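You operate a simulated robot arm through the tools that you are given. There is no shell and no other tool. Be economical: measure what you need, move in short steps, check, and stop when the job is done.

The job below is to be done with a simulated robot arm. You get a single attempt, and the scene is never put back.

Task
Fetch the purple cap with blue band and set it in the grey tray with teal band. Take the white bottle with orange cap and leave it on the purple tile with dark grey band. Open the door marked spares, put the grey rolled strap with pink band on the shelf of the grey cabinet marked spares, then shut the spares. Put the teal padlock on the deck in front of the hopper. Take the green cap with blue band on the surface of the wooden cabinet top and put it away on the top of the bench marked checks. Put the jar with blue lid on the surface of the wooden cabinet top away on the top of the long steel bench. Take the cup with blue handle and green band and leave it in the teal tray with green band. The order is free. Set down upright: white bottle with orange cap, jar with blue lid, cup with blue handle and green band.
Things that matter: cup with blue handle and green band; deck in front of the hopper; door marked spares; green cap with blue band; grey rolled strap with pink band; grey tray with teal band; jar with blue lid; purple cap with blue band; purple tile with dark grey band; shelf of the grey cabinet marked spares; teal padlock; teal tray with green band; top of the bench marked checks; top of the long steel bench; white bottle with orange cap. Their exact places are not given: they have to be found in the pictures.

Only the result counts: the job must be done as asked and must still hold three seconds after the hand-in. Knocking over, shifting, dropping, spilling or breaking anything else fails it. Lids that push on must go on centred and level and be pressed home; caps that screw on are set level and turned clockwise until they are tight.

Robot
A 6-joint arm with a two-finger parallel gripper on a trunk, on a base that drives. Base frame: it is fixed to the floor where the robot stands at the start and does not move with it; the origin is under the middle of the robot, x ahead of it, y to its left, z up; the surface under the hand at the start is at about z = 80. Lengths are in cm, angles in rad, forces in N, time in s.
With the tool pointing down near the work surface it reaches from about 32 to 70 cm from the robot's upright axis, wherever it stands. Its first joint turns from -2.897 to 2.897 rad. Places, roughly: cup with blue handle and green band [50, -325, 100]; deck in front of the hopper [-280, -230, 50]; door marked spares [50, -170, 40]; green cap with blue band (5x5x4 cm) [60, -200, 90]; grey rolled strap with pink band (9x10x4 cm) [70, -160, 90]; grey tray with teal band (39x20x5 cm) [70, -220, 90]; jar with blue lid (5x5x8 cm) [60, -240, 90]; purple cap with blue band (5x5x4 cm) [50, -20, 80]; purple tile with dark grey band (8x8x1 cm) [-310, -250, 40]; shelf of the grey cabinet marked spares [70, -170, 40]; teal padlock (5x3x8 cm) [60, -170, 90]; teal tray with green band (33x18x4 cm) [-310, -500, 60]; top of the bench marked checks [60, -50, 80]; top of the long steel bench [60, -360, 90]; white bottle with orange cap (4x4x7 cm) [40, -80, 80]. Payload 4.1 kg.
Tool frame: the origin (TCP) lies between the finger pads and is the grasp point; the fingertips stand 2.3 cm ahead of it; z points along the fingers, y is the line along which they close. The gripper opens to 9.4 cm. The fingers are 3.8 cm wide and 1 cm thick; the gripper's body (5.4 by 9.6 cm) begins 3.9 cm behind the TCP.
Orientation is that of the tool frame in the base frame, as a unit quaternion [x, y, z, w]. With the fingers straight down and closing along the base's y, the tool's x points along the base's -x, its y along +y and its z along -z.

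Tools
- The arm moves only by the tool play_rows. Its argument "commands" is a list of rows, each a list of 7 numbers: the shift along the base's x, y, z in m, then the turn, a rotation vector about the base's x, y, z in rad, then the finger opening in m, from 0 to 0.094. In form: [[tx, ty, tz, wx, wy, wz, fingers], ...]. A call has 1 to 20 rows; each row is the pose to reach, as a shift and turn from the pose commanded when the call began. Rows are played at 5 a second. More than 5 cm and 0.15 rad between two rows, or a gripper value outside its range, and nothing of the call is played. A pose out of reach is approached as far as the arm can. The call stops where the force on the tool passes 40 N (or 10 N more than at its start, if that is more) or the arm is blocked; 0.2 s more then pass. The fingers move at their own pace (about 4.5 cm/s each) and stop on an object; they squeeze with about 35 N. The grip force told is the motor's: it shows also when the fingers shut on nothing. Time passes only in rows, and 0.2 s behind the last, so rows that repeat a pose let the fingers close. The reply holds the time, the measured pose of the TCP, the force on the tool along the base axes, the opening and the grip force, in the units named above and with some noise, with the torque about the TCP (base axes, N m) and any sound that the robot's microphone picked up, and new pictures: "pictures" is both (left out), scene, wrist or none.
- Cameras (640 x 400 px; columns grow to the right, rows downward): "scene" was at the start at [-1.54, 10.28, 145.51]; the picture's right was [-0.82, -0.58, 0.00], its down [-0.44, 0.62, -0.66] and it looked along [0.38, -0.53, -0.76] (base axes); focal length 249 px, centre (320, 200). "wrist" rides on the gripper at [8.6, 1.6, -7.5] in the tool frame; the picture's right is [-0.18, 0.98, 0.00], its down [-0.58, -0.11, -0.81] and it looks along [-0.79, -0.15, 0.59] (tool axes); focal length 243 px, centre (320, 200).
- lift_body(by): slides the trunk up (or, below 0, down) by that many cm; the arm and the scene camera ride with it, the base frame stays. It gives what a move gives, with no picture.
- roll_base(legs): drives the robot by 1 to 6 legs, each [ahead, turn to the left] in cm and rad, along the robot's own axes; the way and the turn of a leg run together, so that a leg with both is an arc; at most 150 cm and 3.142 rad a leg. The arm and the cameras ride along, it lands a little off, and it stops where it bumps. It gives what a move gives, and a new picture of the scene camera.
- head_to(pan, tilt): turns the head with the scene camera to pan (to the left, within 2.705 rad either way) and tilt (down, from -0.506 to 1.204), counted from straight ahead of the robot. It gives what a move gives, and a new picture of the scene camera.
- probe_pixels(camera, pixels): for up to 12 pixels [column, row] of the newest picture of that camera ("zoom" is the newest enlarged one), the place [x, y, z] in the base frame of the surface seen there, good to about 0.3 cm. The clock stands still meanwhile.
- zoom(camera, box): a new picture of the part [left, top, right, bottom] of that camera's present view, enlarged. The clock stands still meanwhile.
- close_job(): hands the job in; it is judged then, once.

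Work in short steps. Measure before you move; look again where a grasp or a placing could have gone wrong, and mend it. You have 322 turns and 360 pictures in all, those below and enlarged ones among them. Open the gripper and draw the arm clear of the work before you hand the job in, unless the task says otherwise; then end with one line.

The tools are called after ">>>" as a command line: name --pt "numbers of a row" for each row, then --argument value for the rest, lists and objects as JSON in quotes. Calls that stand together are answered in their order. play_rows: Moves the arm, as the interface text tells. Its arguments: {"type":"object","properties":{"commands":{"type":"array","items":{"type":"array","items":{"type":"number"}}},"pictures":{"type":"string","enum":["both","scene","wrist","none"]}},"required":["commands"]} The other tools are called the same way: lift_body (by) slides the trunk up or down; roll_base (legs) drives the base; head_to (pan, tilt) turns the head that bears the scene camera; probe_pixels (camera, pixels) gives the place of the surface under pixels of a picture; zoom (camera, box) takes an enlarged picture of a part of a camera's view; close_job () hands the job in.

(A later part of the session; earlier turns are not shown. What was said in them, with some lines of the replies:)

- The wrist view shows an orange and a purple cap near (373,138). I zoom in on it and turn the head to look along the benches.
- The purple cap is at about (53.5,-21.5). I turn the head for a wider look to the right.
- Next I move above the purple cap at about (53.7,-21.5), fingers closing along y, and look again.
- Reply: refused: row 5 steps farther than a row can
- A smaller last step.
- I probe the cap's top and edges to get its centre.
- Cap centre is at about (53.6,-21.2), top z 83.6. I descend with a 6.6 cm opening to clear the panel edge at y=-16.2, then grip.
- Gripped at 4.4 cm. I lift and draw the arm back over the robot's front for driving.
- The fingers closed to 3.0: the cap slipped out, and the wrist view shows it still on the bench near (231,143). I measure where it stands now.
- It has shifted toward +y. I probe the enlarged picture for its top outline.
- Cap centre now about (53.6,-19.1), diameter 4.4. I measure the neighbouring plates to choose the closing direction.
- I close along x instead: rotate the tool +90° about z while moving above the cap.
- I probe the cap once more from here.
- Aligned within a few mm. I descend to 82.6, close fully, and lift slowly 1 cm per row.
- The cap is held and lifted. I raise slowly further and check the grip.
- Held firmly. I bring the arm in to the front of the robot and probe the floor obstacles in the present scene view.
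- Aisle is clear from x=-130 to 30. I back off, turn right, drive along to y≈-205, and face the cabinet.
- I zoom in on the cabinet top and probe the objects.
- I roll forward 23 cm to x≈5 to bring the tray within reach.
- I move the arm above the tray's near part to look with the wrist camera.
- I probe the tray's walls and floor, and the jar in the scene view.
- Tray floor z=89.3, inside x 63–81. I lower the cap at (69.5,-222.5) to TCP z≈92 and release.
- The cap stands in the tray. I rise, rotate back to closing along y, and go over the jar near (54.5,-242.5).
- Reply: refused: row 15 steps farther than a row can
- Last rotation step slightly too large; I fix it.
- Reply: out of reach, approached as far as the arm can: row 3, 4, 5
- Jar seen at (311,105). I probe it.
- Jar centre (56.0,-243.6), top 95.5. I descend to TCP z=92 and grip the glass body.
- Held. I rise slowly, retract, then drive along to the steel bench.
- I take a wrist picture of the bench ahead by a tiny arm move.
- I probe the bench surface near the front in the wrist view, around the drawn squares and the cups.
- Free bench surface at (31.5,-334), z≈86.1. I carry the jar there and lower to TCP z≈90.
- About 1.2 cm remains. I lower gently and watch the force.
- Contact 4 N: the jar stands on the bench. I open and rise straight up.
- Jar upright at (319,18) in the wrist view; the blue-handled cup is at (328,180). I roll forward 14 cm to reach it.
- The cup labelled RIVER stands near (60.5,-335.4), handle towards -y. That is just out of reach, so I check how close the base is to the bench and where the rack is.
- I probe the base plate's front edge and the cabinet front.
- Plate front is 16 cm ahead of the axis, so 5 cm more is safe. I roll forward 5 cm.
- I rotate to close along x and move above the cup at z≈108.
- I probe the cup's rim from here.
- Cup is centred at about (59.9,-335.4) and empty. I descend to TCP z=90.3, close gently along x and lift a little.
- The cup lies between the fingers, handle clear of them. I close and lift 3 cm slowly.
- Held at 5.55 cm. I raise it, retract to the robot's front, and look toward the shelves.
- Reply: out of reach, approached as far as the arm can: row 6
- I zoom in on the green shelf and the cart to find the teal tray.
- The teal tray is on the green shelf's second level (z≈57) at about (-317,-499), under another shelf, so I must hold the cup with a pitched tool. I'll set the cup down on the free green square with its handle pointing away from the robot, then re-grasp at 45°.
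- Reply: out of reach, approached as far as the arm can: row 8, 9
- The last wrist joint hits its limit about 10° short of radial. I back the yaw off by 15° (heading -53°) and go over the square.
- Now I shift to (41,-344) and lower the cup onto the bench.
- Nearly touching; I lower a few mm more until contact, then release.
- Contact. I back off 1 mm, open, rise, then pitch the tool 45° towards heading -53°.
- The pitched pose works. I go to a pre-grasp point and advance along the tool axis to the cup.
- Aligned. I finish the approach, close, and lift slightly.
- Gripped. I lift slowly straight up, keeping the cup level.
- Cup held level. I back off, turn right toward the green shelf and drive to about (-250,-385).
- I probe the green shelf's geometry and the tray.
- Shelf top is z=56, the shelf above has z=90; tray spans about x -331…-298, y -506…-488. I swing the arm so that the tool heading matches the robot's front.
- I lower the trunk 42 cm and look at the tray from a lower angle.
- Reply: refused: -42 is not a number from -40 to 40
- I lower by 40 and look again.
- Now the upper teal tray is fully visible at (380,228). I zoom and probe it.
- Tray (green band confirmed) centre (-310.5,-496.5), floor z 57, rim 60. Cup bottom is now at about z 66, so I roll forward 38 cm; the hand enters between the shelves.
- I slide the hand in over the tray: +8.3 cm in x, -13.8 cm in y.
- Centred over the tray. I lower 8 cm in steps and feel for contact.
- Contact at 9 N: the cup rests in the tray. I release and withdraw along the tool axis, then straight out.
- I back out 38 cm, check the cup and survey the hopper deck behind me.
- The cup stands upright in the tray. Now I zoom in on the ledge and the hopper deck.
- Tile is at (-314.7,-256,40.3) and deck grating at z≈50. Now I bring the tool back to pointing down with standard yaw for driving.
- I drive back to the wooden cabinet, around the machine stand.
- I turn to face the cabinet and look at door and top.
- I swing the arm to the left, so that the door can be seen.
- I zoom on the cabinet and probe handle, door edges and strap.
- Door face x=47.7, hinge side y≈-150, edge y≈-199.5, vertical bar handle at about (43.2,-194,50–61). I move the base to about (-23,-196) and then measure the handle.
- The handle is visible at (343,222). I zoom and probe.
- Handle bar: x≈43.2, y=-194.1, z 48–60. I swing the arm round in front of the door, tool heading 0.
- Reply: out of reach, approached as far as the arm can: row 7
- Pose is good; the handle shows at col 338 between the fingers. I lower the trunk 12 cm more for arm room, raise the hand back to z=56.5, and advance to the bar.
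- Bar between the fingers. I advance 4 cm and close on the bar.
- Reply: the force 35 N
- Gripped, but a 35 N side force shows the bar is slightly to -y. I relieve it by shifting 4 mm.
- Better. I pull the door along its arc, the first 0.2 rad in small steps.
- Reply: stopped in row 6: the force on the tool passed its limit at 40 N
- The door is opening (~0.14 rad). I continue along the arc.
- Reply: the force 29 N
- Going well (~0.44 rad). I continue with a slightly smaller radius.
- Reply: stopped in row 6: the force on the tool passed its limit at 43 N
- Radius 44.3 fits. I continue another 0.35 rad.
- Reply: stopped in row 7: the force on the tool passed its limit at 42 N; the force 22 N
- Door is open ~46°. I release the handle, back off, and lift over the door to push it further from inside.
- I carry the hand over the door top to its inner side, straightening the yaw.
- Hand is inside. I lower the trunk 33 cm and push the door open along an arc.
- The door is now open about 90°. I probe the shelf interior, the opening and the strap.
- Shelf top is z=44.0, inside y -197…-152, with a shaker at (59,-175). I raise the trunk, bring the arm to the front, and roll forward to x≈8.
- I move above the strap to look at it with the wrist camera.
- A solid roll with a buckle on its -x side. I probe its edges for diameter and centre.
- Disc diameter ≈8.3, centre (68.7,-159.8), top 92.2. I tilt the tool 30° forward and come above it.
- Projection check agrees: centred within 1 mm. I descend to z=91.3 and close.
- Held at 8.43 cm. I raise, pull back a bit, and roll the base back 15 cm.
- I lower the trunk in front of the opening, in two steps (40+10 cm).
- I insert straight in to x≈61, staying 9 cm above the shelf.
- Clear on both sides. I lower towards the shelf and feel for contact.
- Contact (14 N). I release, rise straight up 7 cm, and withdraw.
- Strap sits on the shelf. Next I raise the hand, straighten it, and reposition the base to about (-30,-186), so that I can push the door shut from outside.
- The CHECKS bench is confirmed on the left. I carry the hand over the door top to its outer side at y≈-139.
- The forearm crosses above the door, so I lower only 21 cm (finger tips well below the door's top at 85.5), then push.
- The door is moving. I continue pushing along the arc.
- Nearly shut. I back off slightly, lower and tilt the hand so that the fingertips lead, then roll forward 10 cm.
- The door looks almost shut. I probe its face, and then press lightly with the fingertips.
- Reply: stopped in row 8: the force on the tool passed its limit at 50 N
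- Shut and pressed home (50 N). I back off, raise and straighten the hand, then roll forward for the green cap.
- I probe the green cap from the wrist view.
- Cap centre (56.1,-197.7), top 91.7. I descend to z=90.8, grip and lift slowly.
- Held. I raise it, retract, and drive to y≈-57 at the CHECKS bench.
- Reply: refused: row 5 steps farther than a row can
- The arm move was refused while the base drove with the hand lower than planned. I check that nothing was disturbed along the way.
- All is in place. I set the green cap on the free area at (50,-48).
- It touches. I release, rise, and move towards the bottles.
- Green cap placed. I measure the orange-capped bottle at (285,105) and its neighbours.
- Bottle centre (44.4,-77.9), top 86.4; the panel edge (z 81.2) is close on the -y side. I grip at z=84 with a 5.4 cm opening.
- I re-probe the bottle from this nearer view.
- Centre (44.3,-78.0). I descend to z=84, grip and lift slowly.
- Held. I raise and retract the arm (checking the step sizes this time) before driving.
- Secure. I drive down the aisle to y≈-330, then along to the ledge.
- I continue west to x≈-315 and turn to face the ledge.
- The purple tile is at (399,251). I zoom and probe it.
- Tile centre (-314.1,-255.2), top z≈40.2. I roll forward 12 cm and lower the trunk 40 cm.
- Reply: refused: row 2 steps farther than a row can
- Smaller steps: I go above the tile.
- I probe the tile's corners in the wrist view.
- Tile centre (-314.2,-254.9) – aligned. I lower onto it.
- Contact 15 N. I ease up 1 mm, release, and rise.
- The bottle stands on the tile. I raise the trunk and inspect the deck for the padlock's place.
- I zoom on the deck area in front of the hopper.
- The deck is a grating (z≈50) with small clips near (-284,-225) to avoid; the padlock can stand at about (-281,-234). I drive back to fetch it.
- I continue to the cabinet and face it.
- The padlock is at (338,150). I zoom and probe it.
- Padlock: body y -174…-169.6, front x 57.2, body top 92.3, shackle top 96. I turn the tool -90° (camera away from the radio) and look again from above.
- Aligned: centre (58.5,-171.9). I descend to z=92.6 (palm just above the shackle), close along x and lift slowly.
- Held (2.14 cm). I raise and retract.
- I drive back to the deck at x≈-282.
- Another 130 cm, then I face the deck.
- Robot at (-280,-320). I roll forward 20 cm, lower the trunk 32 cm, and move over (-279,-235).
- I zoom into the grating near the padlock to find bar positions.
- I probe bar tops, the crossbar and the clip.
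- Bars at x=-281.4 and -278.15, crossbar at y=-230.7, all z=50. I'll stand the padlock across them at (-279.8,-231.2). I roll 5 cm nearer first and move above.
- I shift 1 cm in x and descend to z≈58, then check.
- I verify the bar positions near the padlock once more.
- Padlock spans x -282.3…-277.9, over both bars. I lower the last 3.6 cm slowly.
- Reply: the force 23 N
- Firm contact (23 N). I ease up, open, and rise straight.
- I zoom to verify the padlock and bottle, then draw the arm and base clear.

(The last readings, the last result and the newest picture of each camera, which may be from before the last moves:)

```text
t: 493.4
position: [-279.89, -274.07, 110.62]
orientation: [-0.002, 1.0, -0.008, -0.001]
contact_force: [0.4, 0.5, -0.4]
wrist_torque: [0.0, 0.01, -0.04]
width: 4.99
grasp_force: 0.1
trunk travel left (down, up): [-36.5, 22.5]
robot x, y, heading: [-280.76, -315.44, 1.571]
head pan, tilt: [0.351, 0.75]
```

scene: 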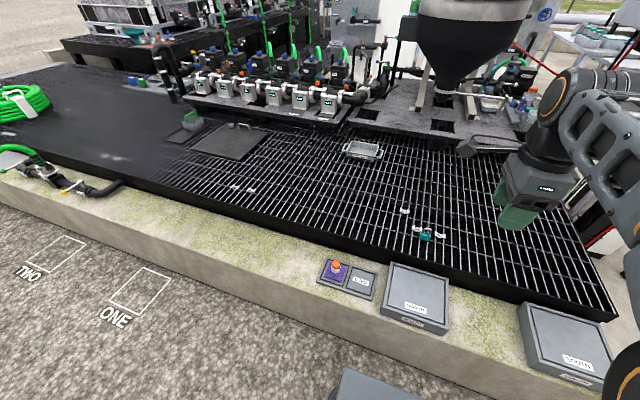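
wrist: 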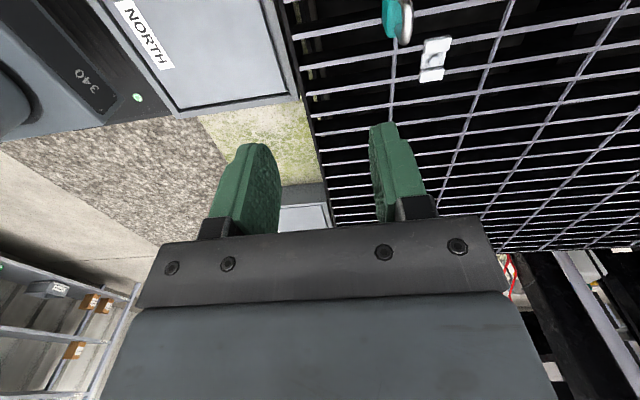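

Padlock and bottle stand firmly. I take a last look at the cabinet door and the steel bench from afar.

>>> head_to --pan -1.35 --tilt 0.1

>>> zoom --camera "scene" --box '[220, 130, 420, 260]'

```text
t: 495.1
position: [-279.94, -274.14, 110.72]
orientation: [-0.002, 1.0, -0.007, -0.001]
contact_force: [-0.5, -0.2, 0.6]
wrist_torque: [-0.02, 0.01, -0.02]
width: 5.02
grasp_force: 0.2
trunk travel left (down, up): [-36.5, 22.5]
robot x, y, heading: [-280.47, -315.58, 1.571]
head pan, tilt: [-1.349, 0.099]
```

scene: 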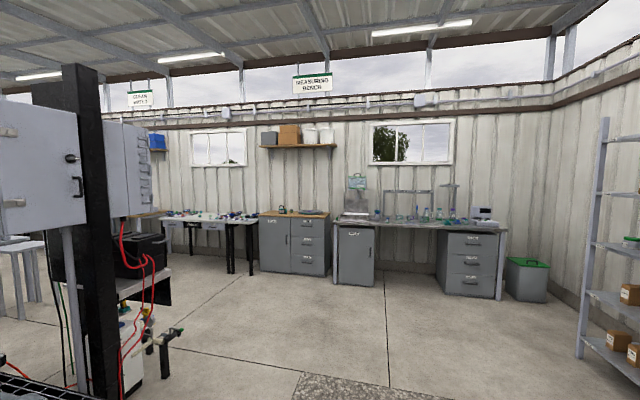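

```text
3.08 times, centred on (320, 195) of scene
```

zoom: 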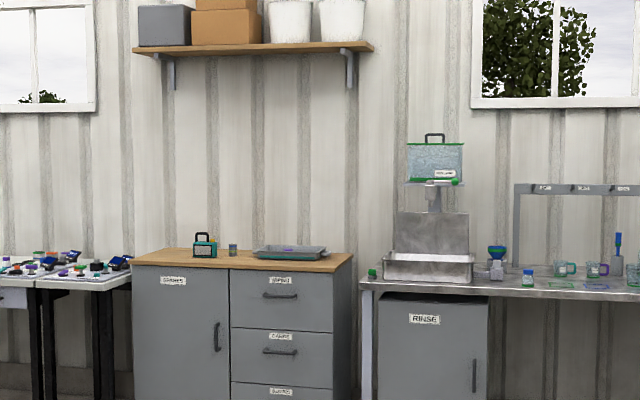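

The spares door is shut, and the jar stands upright on the steel bench. Everything is in place and the arm is clear, so I hand in.

>>> close_job

```text
The job is handed in.
```

All seven parts of the job are done and handed in, with the bottle, jar and cup set down upright, the spares door shut, and the arm drawn clear.
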